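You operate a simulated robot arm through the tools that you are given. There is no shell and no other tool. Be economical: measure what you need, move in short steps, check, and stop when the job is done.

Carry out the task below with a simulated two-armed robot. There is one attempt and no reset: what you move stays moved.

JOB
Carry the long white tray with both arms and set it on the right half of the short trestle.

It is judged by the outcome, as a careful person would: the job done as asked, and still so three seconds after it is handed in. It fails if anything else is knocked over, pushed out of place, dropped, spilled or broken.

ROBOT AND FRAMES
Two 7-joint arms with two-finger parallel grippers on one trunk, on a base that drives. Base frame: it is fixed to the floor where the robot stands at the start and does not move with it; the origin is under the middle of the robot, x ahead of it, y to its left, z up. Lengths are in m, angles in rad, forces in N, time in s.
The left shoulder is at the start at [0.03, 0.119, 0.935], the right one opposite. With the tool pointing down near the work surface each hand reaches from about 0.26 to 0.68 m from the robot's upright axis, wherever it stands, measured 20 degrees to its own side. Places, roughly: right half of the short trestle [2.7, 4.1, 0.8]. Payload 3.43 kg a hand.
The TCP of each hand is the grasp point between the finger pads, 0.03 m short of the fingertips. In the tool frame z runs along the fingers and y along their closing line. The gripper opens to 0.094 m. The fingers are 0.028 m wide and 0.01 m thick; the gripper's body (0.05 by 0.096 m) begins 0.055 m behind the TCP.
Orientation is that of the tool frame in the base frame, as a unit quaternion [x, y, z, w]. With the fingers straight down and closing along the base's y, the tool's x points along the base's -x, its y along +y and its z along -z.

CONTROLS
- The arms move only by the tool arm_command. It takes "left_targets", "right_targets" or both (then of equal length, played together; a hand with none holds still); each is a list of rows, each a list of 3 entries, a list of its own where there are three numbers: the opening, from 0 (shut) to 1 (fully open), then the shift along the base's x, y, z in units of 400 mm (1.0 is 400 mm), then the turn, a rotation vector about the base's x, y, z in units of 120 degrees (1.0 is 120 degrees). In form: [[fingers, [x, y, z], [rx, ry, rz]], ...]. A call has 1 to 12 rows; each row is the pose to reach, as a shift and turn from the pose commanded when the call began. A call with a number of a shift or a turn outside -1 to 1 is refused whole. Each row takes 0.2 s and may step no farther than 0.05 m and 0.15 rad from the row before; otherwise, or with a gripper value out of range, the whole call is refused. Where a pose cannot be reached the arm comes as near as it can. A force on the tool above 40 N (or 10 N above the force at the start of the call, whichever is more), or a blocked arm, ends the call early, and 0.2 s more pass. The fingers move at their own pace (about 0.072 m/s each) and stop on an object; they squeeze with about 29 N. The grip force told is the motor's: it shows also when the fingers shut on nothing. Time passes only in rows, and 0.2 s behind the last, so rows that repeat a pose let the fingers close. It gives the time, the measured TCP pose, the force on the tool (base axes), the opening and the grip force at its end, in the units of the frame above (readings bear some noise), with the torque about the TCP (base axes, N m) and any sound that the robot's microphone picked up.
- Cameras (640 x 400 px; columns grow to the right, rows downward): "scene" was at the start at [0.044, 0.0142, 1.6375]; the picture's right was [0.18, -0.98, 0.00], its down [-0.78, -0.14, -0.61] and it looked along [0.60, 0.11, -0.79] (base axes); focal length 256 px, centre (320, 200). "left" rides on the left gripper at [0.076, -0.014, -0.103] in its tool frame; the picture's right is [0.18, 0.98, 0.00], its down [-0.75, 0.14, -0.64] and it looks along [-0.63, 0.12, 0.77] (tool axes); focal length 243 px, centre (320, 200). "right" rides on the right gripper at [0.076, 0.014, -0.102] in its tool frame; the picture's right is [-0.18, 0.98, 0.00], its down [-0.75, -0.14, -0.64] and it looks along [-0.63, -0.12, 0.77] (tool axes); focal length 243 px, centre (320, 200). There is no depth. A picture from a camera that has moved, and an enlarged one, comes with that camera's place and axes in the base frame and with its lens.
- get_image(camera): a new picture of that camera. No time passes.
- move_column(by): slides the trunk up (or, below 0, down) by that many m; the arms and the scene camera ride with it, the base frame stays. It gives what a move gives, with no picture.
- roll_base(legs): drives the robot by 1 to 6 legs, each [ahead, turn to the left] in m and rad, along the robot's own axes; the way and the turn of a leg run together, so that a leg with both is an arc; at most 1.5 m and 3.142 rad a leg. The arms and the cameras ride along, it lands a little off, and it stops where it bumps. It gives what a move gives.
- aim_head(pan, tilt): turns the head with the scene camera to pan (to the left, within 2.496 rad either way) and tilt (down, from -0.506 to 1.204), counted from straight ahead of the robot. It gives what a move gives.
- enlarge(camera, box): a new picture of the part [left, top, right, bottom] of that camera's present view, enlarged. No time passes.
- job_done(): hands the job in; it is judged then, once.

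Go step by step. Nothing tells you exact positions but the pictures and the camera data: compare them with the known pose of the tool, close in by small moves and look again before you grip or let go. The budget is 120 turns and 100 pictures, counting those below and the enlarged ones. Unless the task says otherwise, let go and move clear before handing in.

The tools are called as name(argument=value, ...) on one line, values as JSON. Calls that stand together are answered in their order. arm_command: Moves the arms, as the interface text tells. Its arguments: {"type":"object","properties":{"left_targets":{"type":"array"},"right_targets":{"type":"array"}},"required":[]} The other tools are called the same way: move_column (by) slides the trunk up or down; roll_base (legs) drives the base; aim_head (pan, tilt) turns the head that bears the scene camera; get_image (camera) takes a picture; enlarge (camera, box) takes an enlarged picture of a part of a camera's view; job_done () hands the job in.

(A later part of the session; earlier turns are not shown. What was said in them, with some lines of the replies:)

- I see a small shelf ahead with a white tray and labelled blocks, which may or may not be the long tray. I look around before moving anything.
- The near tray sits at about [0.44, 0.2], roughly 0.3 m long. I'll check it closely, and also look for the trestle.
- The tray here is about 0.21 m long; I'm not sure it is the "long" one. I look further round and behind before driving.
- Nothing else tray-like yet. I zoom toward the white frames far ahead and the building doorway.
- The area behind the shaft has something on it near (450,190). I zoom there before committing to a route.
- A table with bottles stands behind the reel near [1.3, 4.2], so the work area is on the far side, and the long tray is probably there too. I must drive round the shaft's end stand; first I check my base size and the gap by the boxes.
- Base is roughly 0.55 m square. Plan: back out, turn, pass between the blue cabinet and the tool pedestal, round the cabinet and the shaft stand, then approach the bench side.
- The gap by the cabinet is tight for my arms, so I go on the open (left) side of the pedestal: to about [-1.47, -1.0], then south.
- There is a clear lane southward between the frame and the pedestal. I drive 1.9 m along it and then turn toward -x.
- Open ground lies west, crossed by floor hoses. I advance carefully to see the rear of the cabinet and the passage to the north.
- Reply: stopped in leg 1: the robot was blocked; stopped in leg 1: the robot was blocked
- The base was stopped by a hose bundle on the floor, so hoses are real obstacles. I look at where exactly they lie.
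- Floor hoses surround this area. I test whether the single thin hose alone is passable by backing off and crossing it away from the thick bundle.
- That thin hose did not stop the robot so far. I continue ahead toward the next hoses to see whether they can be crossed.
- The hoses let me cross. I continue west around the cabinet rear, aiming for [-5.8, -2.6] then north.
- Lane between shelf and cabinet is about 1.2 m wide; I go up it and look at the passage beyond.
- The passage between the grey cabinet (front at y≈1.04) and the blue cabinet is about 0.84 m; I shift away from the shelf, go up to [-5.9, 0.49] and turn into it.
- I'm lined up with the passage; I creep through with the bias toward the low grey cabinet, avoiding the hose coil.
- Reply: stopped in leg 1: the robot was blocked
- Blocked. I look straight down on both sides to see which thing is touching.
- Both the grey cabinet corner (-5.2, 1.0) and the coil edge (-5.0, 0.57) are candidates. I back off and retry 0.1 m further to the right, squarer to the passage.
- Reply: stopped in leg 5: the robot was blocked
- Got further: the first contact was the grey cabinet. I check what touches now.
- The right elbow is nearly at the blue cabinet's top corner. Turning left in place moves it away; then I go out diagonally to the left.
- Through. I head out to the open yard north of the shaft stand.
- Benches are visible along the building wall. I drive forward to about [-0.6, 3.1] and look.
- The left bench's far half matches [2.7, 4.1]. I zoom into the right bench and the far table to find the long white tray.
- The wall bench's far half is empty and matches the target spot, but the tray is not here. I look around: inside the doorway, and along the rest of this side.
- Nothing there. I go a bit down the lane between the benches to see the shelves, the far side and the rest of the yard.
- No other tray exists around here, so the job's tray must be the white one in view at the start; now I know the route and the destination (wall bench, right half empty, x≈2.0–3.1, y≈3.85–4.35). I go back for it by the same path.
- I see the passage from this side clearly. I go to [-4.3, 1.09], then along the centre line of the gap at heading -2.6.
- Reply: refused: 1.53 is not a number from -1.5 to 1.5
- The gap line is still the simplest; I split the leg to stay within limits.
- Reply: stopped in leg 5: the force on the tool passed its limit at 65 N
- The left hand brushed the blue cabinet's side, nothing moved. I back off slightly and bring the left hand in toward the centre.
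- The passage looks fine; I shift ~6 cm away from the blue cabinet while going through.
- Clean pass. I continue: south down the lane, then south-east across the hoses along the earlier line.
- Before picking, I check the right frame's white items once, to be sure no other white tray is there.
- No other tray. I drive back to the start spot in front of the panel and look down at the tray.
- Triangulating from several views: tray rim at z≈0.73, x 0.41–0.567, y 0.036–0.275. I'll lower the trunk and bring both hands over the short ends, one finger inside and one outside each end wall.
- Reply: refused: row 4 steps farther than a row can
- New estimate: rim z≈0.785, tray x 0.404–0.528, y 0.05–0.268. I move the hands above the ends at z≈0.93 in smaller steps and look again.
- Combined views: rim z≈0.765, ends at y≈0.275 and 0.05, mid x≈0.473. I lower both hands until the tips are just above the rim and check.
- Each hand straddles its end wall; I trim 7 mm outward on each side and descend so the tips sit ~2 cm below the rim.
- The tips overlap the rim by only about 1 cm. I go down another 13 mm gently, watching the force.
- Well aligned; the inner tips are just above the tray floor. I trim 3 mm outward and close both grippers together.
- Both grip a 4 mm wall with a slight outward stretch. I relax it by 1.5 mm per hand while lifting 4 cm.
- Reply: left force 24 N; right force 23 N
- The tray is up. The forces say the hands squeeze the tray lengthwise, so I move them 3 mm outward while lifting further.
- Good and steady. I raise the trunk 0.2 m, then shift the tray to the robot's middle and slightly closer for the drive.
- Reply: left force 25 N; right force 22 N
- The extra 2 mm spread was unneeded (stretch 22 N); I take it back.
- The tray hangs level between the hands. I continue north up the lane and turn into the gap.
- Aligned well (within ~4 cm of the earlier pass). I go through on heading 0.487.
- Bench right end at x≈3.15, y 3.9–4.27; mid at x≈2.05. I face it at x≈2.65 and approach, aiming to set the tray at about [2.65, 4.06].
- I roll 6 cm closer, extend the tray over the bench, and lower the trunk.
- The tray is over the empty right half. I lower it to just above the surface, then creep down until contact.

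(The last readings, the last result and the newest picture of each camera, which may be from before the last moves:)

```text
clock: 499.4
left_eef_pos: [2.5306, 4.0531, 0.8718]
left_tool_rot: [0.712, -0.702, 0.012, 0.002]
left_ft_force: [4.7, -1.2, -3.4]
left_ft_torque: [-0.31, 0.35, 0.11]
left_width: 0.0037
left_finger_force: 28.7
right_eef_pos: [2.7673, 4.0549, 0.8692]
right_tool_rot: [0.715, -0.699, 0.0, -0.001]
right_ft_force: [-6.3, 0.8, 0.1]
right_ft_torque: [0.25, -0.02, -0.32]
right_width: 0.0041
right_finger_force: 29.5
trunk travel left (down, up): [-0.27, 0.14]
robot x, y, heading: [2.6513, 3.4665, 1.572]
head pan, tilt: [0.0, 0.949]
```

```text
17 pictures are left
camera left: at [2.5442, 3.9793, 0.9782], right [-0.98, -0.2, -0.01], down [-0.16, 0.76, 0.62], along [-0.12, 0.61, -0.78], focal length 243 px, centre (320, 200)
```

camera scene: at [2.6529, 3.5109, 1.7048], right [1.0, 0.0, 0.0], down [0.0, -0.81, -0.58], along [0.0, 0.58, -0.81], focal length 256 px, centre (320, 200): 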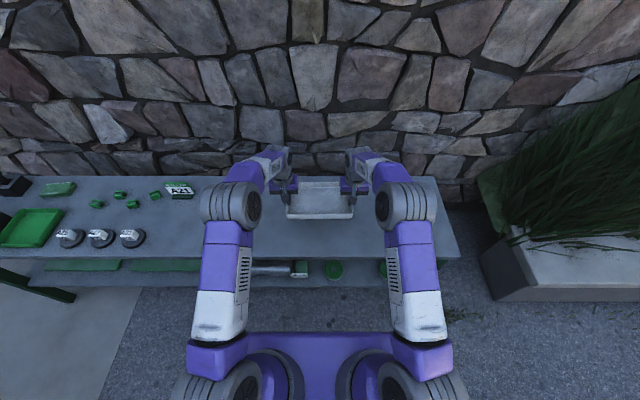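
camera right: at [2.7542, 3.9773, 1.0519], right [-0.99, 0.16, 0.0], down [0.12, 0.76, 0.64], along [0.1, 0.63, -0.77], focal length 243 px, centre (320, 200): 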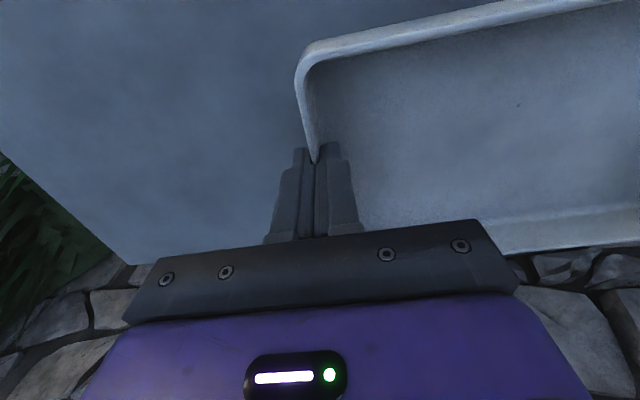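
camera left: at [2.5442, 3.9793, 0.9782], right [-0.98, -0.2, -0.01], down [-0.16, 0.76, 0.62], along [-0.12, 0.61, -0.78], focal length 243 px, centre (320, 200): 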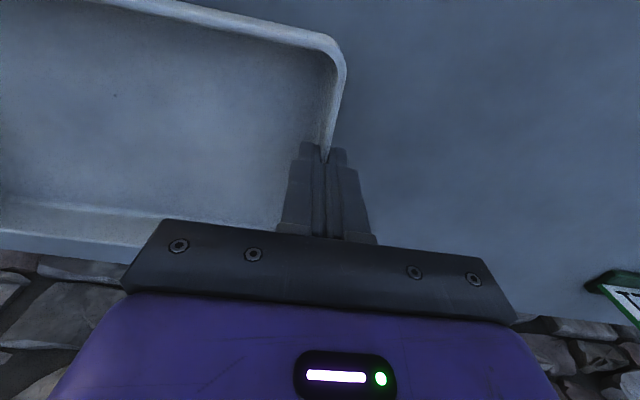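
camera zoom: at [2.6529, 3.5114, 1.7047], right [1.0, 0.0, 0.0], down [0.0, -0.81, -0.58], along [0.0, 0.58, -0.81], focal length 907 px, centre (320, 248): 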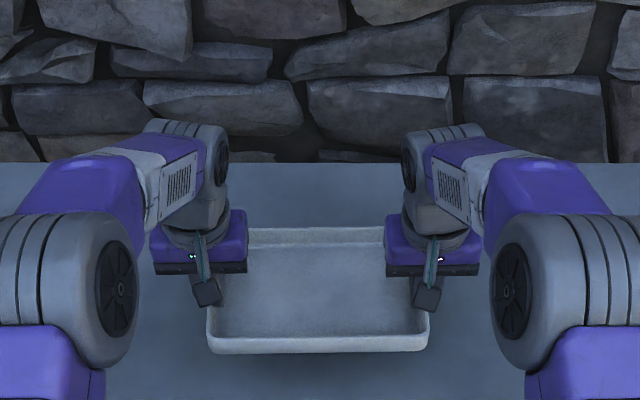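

arm_command(left_targets=[[0, [0, 0, -0.01], [0, 0, 0]], [0, [0, 0, -0.02], [0, 0, 0]], [0, [0, 0, -0.03], [0, 0, 0]], [0, [0, 0, -0.04], [0, 0, 0]]], right_targets=[[0, [0, 0, -0.01], [0, 0, 0]], [0, [0, 0, -0.02], [0, 0, 0]], [0, [0, 0, -0.03], [0, 0, 0]], [0, [0, 0, -0.04], [0, 0, 0]]])

enlarge(camera="scene", box=[270, 170, 370, 232])

```text
clock: 500.4
left_eef_pos: [2.5309, 4.0541, 0.858]
left_tool_rot: [0.713, -0.701, 0.012, 0.002]
left_ft_force: [7.1, -1.1, -3.4]
left_ft_torque: [0.05, 0.35, 0.08]
left_width: 0.0038
left_finger_force: 28.8
right_eef_pos: [2.7677, 4.0534, 0.853]
right_tool_rot: [0.715, -0.699, 0.0, 0.0]
right_ft_force: [-6.8, 1.4, 0.6]
right_ft_torque: [-0.07, 0.11, -0.29]
right_width: 0.0038
right_finger_force: 28.8
trunk travel left (down, up): [-0.27, 0.14]
robot x, y, heading: [2.6539, 3.4644, 1.574]
head pan, tilt: [0.0, 0.949]
```

```text
6.40 times, centred on (320, 201) of scene
camera zoom: at [2.6529, 3.5113, 1.7047], right [1.0, 0.0, 0.0], down [0.0, -0.81, -0.58], along [0.0, 0.58, -0.81], focal length 1639 px, centre (320, 194)
```

zoom: 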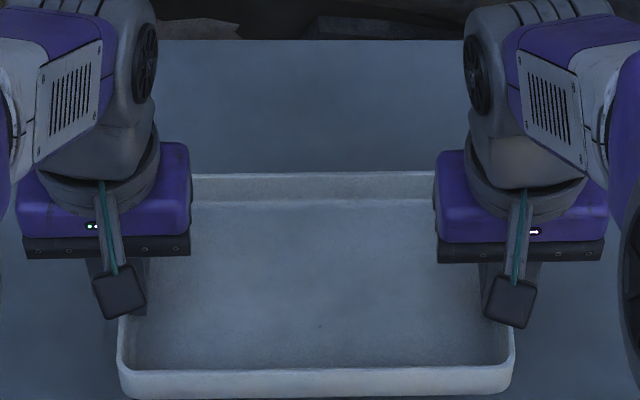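

No contact yet; I continue creeping down in small steps, watching the vertical force.

arm_command(left_targets=[[0, [0, 0, -0.01], [0, 0, 0]], [0, [0, 0, -0.02], [0, 0, 0]], [0, [0, 0, -0.03], [0, 0, 0]]], right_targets=[[0, [0, 0, -0.01], [0, 0, 0]], [0, [0, 0, -0.02], [0, 0, 0]], [0, [0, 0, -0.03], [0, 0, 0]]])

```text
clock: 501.2
left_eef_pos: [2.5304, 4.0551, 0.8454]
left_tool_rot: [0.714, -0.7, 0.013, 0.002]
left_ft_force: [7.1, -2.3, -4.1]
left_ft_torque: [0.27, 0.41, -0.02]
left_width: 0.0035
left_finger_force: 29.2
right_eef_pos: [2.7677, 4.0538, 0.8417]
right_tool_rot: [0.715, -0.7, 0.0, 0.001]
right_ft_force: [-6.5, 1.9, 0.0]
right_ft_torque: [-0.34, 0.17, -0.45]
right_width: 0.0036
right_finger_force: 29.3
trunk travel left (down, up): [-0.27, 0.14]
robot x, y, heading: [2.6532, 3.4696, 1.574]
head pan, tilt: [0.0, 0.949]
```

arm_command(left_targets=[[0, [0, 0, -0.01], [0, 0, 0]], [0, [0, 0, -0.02], [0, 0, 0]]], right_targets=[[0, [0, 0, -0.01], [0, 0, 0]], [0, [0, 0, -0.02], [0, 0, 0]]])

get_image(camera="left")

```text
clock: 501.8
left_eef_pos: [2.5317, 4.0525, 0.8379]
left_tool_rot: [0.714, -0.7, 0.012, 0.003]
left_ft_force: [7.6, -0.5, -4.5]
left_ft_torque: [-0.05, 0.44, 0.13]
left_width: 0.0036
left_finger_force: 28.7
right_eef_pos: [2.7679, 4.0541, 0.8333]
right_tool_rot: [0.715, -0.699, -0.001, -0.001]
right_ft_force: [-7.4, 0.8, 1.7]
right_ft_torque: [0.0, 0.28, -0.31]
right_width: 0.0037
right_finger_force: 28.7
trunk travel left (down, up): [-0.27, 0.14]
robot x, y, heading: [2.6554, 3.4693, 1.568]
head pan, tilt: [0.0, 0.949]
```

```text
15 pictures are left
camera left: at [2.5447, 3.9782, 0.9424], right [-0.98, -0.2, -0.01], down [-0.16, 0.76, 0.62], along [-0.12, 0.61, -0.78], focal length 243 px, centre (320, 200)
```

left: 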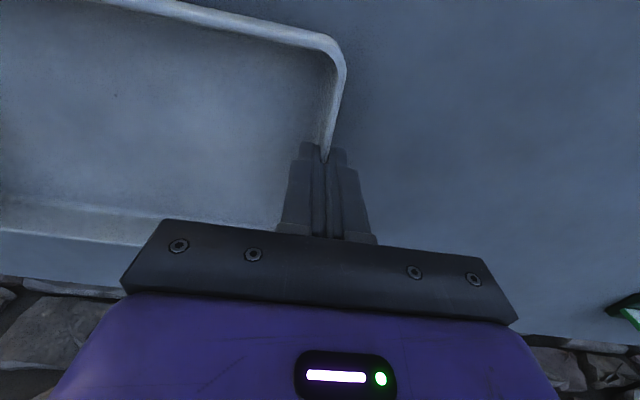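

arm_command(left_targets=[[0, [0, 0, -0.01], [0, 0, 0]], [0, [0, 0, -0.02], [0, 0, 0]]], right_targets=[[0, [0, 0, -0.01], [0, 0, 0]], [0, [0, 0, -0.02], [0, 0, 0]]])

```text
clock: 502.4
left_eef_pos: [2.5321, 4.0535, 0.8298]
left_tool_rot: [0.713, -0.701, 0.012, 0.002]
left_ft_force: [9.6, 0.2, -5.9]
left_ft_torque: [-0.31, 0.42, 0.19]
left_width: 0.0039
left_finger_force: 28.9
right_eef_pos: [2.7675, 4.0544, 0.8233]
right_tool_rot: [0.714, -0.7, -0.001, -0.001]
right_ft_force: [-9.9, -0.6, 2.1]
right_ft_torque: [0.21, 0.41, -0.16]
right_width: 0.0037
right_finger_force: 28.7
trunk travel left (down, up): [-0.27, 0.14]
robot x, y, heading: [2.6523, 3.4686, 1.576]
head pan, tilt: [0.0, 0.949]
```

The left hand is ~4 mm higher than it should be relative to the right; I level it while creeping on.

arm_command(left_targets=[[0, [0, 0, -0.01], [0, 0, 0]], [0, [0, 0, -0.02], [0, 0, 0]]], right_targets=[[0, [0, 0, -0.005], [0, 0, 0]], [0, [0, 0, -0.01], [0, 0, 0]]])

enlarge(camera="scene", box=[270, 170, 370, 232])

```text
clock: 503.0
left_eef_pos: [2.5316, 4.0536, 0.8222]
left_tool_rot: [0.712, -0.702, 0.013, 0.003]
left_ft_force: [10.7, -2.4, 0.3]
left_ft_torque: [-0.55, -0.11, -0.12]
left_width: 0.0036
left_finger_force: 28.9
right_eef_pos: [2.7686, 4.0543, 0.8199]
right_tool_rot: [0.715, -0.699, 0.0, -0.001]
right_ft_force: [-10.4, 2.3, -4.1]
right_ft_torque: [0.5, -0.36, -0.37]
right_width: 0.0036
right_finger_force: 28.9
trunk travel left (down, up): [-0.27, 0.14]
robot x, y, heading: [2.6526, 3.4677, 1.573]
head pan, tilt: [0.0, 0.949]
```

```text
6.40 times, centred on (320, 201) of scene
camera zoom: at [2.6529, 3.5112, 1.7047], right [1.0, 0.0, 0.0], down [0.0, -0.81, -0.58], along [0.0, 0.58, -0.81], focal length 1639 px, centre (320, 194)
```

zoom: 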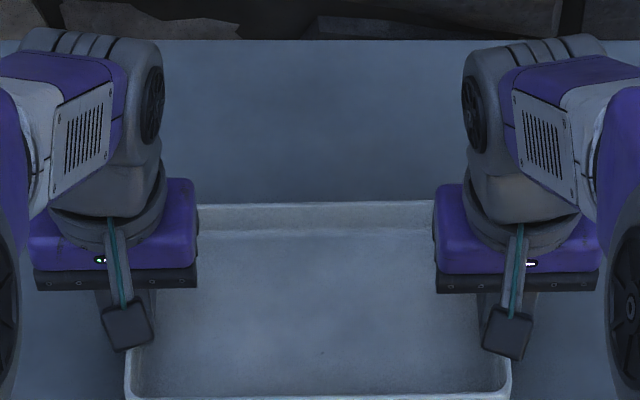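

Vertical forces sum to about -4 N (the tray's weight): no contact yet. I go on.

arm_command(left_targets=[[0, [0, 0, -0.01], [0, 0, 0]], [0, [0, 0, -0.02], [0, 0, 0]]], right_targets=[[0, [0, 0, -0.01], [0, 0, 0]], [0, [0, 0, -0.02], [0, 0, 0]]])

arm_command(left_targets=[[0, [0, 0, -0.01], [0, 0, 0]]], right_targets=[[0, [0, 0, -0.01], [0, 0, 0]]])

get_image(camera="right")

```text
clock: 503.6
left_eef_pos: [2.5308, 4.0547, 0.8131]
left_tool_rot: [0.713, -0.701, 0.012, 0.003]
left_ft_force: [8.7, -1.5, 1.2]
left_ft_torque: [-0.41, -0.24, -0.01]
left_width: 0.0037
left_finger_force: 29.1
right_eef_pos: [2.768, 4.0538, 0.8132]
right_tool_rot: [0.715, -0.699, -0.001, 0.0]
right_ft_force: [-8.7, 0.9, -3.9]
right_ft_torque: [0.35, -0.48, -0.28]
right_width: 0.0037
right_finger_force: 29.1
trunk travel left (down, up): [-0.27, 0.14]
robot x, y, heading: [2.6527, 3.4644, 1.568]
head pan, tilt: [0.0, 0.949]
```

```text
clock: 504.0
left_eef_pos: [2.5314, 4.0546, 0.8096]
left_tool_rot: [0.713, -0.701, 0.012, 0.002]
left_ft_force: [9.3, -0.8, 1.5]
left_ft_torque: [-0.03, -0.22, -0.03]
left_width: 0.0038
left_finger_force: 29.4
right_eef_pos: [2.7668, 4.055, 0.8096]
right_tool_rot: [0.715, -0.699, 0.0, 0.0]
right_ft_force: [-9.6, 1.8, -3.7]
right_ft_torque: [0.03, -0.47, -0.28]
right_width: 0.004
right_finger_force: 29.5
trunk travel left (down, up): [-0.27, 0.14]
robot x, y, heading: [2.6488, 3.4647, 1.571]
head pan, tilt: [0.0, 0.949]
```

```text
13 pictures are left
camera right: at [2.7541, 3.978, 0.9114], right [-0.99, 0.16, 0.0], down [0.12, 0.76, 0.64], along [0.1, 0.63, -0.77], focal length 243 px, centre (320, 200)
```

right: 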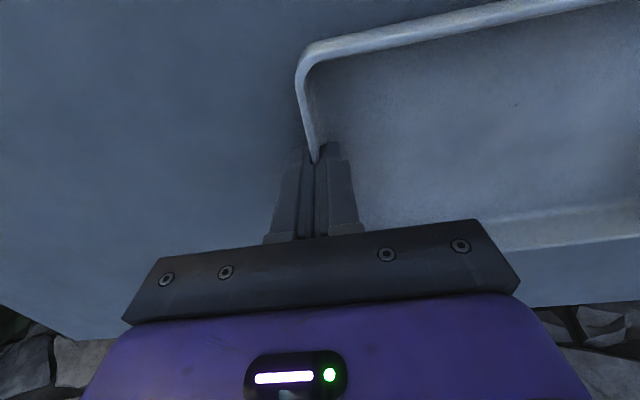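

arm_command(left_targets=[[0, [0, 0, -0.01], [0, 0, 0]], [0, [0, 0, -0.02], [0, 0, 0]]], right_targets=[[0, [0, 0, -0.01], [0, 0, 0]], [0, [0, 0, -0.02], [0, 0, 0]]])

arm_command(left_targets=[[0, [0, 0, -0.01], [0, 0, 0]]], right_targets=[[0, [0, 0, -0.01], [0, 0, 0]]])

```text
clock: 504.6
left_eef_pos: [2.531, 4.0545, 0.8047]
left_tool_rot: [0.712, -0.702, 0.009, 0.0]
left_ft_force: [8.3, -5.3, 20.4]
left_ft_torque: [0.51, -0.06, -0.18]
left_width: 0.0038
left_finger_force: 29.0
right_eef_pos: [2.7664, 4.0527, 0.8027]
right_tool_rot: [0.715, -0.699, -0.002, -0.002]
right_ft_force: [-9.6, 3.5, -3.1]
right_ft_torque: [1.07, -0.34, -0.45]
right_width: 0.0038
right_finger_force: 29.0
trunk travel left (down, up): [-0.27, 0.14]
robot x, y, heading: [2.6477, 3.4683, 1.571]
head pan, tilt: [0.0, 0.949]
```

```text
clock: 505.0
left_eef_pos: [2.5312, 4.0544, 0.8008]
left_tool_rot: [0.713, -0.701, 0.009, -0.001]
left_ft_force: [9.0, 1.4, 27.6]
left_ft_torque: [-0.03, 0.51, -0.14]
left_width: 0.0041
left_finger_force: 28.7
right_eef_pos: [2.7682, 4.0533, 0.8008]
right_tool_rot: [0.715, -0.699, -0.002, -0.001]
right_ft_force: [-10.1, 3.5, 6.4]
right_ft_torque: [0.28, 0.16, -0.58]
right_width: 0.0037
right_finger_force: 28.5
trunk travel left (down, up): [-0.27, 0.14]
robot x, y, heading: [2.6515, 3.4645, 1.573]
head pan, tilt: [0.0, 0.949]
```

Contact on both sides. I relieve the left by 2 mm, then open both grippers.

arm_command(left_targets=[[0, [0, 0, 0.005], [0, 0, 0]], [0.15, [0, 0, 0.005], [0, 0, 0]], [0.3, [0, 0, 0.005], [0, 0, 0]], [0.45, [0, 0, 0.005], [0, 0, 0]], [0.45, [0, 0, 0.005], [0, 0, 0]]], right_targets=[[0, [0, 0, 0], [0, 0, 0]], [0.15, [0, 0, 0], [0, 0, 0]], [0.3, [0, 0, 0], [0, 0, 0]], [0.45, [0, 0, 0], [0, 0, 0]], [0.45, [0, 0, 0], [0, 0, 0]]])

get_image(camera="left")

get_image(camera="right")

```text
clock: 506.2
left_eef_pos: [2.531, 4.0548, 0.7987]
left_tool_rot: [0.713, -0.701, 0.013, 0.002]
left_ft_force: [-0.3, -0.1, -0.7]
left_ft_torque: [0.03, -0.02, -0.02]
left_width: 0.0423
left_finger_force: 0.1
right_eef_pos: [2.7683, 4.0546, 0.7981]
right_tool_rot: [0.715, -0.7, -0.001, 0.0]
right_ft_force: [0.2, 0.6, -0.2]
right_ft_torque: [-0.02, -0.02, 0.02]
right_width: 0.0425
right_finger_force: 0.1
trunk travel left (down, up): [-0.27, 0.14]
robot x, y, heading: [2.6548, 3.4659, 1.574]
head pan, tilt: [0.0, 0.949]
```

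```text
12 pictures are left
camera left: at [2.5445, 3.9787, 0.9047], right [-0.98, -0.2, -0.01], down [-0.16, 0.76, 0.62], along [-0.12, 0.61, -0.78], focal length 243 px, centre (320, 200)
```

left: 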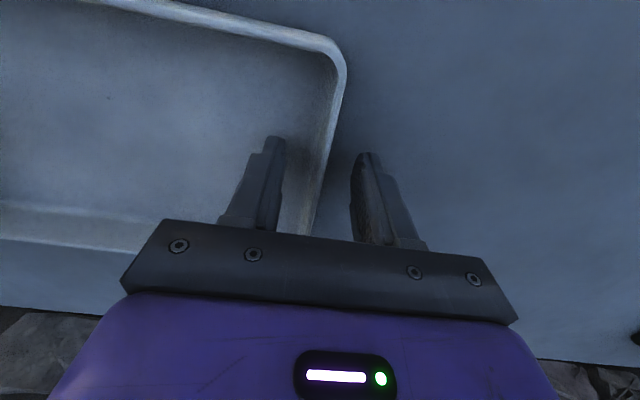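

```text
11 pictures are left
camera right: at [2.7548, 3.9773, 0.9], right [-0.99, 0.16, 0.0], down [0.12, 0.76, 0.64], along [0.1, 0.63, -0.77], focal length 243 px, centre (320, 200)
```

right: 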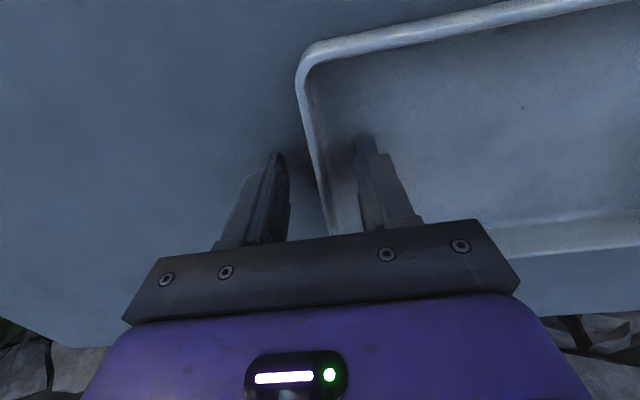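

The tray rests free on the bench with both walls clear of the fingers. I raise the hands straight up and check.

arm_command(left_targets=[[0.45, [0, 0, 0.05], [0, 0, 0]], [0.45, [0, 0, 0.12], [0, 0, 0]], [0.45, [0, 0, 0.22], [0, 0, 0]], [0.45, [0, 0, 0.33], [0, 0, 0]], [0.45, [0, 0, 0.44], [0, 0, 0]], [0.45, [0, -0.1, 0.48], [0, 0, 0]], [0.45, [0, -0.22, 0.48], [0, 0, 0]], [0.45, [0, -0.34, 0.48], [0, 0, 0]]], right_targets=[[0.45, [0, 0, 0.05], [0, 0, 0]], [0.45, [0, 0, 0.12], [0, 0, 0]], [0.45, [0, 0, 0.22], [0, 0, 0]], [0.45, [0, 0, 0.33], [0, 0, 0]], [0.45, [0, 0, 0.44], [0, 0, 0]], [0.45, [0, -0.1, 0.48], [0, 0, 0]], [0.45, [0, -0.22, 0.48], [0, 0, 0]], [0.45, [0, -0.34, 0.48], [0, 0, 0]]])

roll_base(legs=[[-0.2, 0.0]])

get_image(camera="scene")

```text
clock: 508.0
left_eef_pos: [2.5281, 3.9159, 0.9917]
left_tool_rot: [0.713, -0.701, 0.01, 0.001]
left_ft_force: [-0.1, -0.4, 0.6]
left_ft_torque: [0.05, -0.01, 0.02]
left_width: 0.0424
left_finger_force: 0.1
right_eef_pos: [2.7671, 3.9168, 0.9936]
right_tool_rot: [0.716, -0.698, -0.001, -0.002]
right_ft_force: [0.5, 0.2, 0.2]
right_ft_torque: [0.06, -0.03, -0.02]
right_width: 0.0423
right_finger_force: 0.1
trunk travel left (down, up): [-0.27, 0.14]
robot x, y, heading: [2.6543, 3.4681, 1.572]
head pan, tilt: [0.0, 0.949]
```

```text
clock: 509.6
left_eef_pos: [2.528, 3.7215, 0.9902]
left_tool_rot: [0.713, -0.701, 0.011, 0.001]
left_ft_force: [0.9, -1.2, -0.2]
left_ft_torque: [0.01, 0.0, -0.01]
left_width: 0.0424
left_finger_force: 0.1
right_eef_pos: [2.7666, 3.7215, 0.9905]
right_tool_rot: [0.715, -0.699, -0.001, -0.001]
right_ft_force: [-0.2, -0.6, 0.3]
right_ft_torque: [0.03, -0.04, 0.0]
right_width: 0.0424
right_finger_force: 0.1
trunk travel left (down, up): [-0.27, 0.14]
robot x, y, heading: [2.6532, 3.2753, 1.575]
head pan, tilt: [0.0, 0.949]
```

```text
10 pictures are left
camera scene: at [2.6531, 3.3139, 1.7047], right [1.0, 0.0, 0.0], down [0.0, -0.81, -0.58], along [0.0, 0.58, -0.81], focal length 256 px, centre (320, 200)
```

scene: 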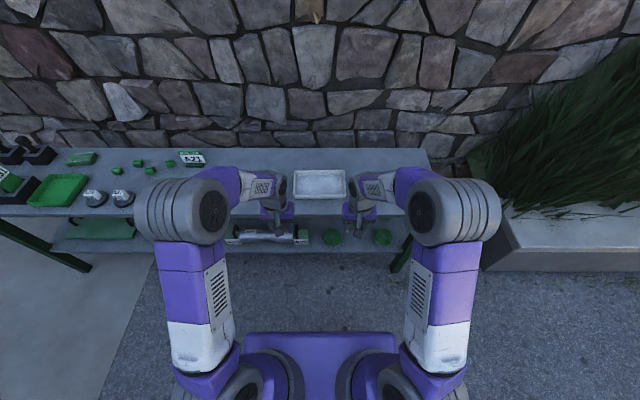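

The tray lies flat on the bench's empty right half. The hands are clear, and the items already on the bench have not moved, so I hand in.

job_done()

```text
The job is handed in.
```

I carried the white tray with both arms and set it down on the right half of the short trestle. It lay flat there with both hands clear when I handed in.

- **Which tray:** I took the tray on the panel at the start to be the "long white tray". It is only about 0.23 m long, but I found no other white tray in a wide look around the yard.
- **Contact on the way:** While driving back to fetch the tray, my left hand hit the side of the blue control cabinet at 65 N. My base was also stopped by a hose bundle and by tight spots around that cabinet. I saw nothing moved or knocked over.
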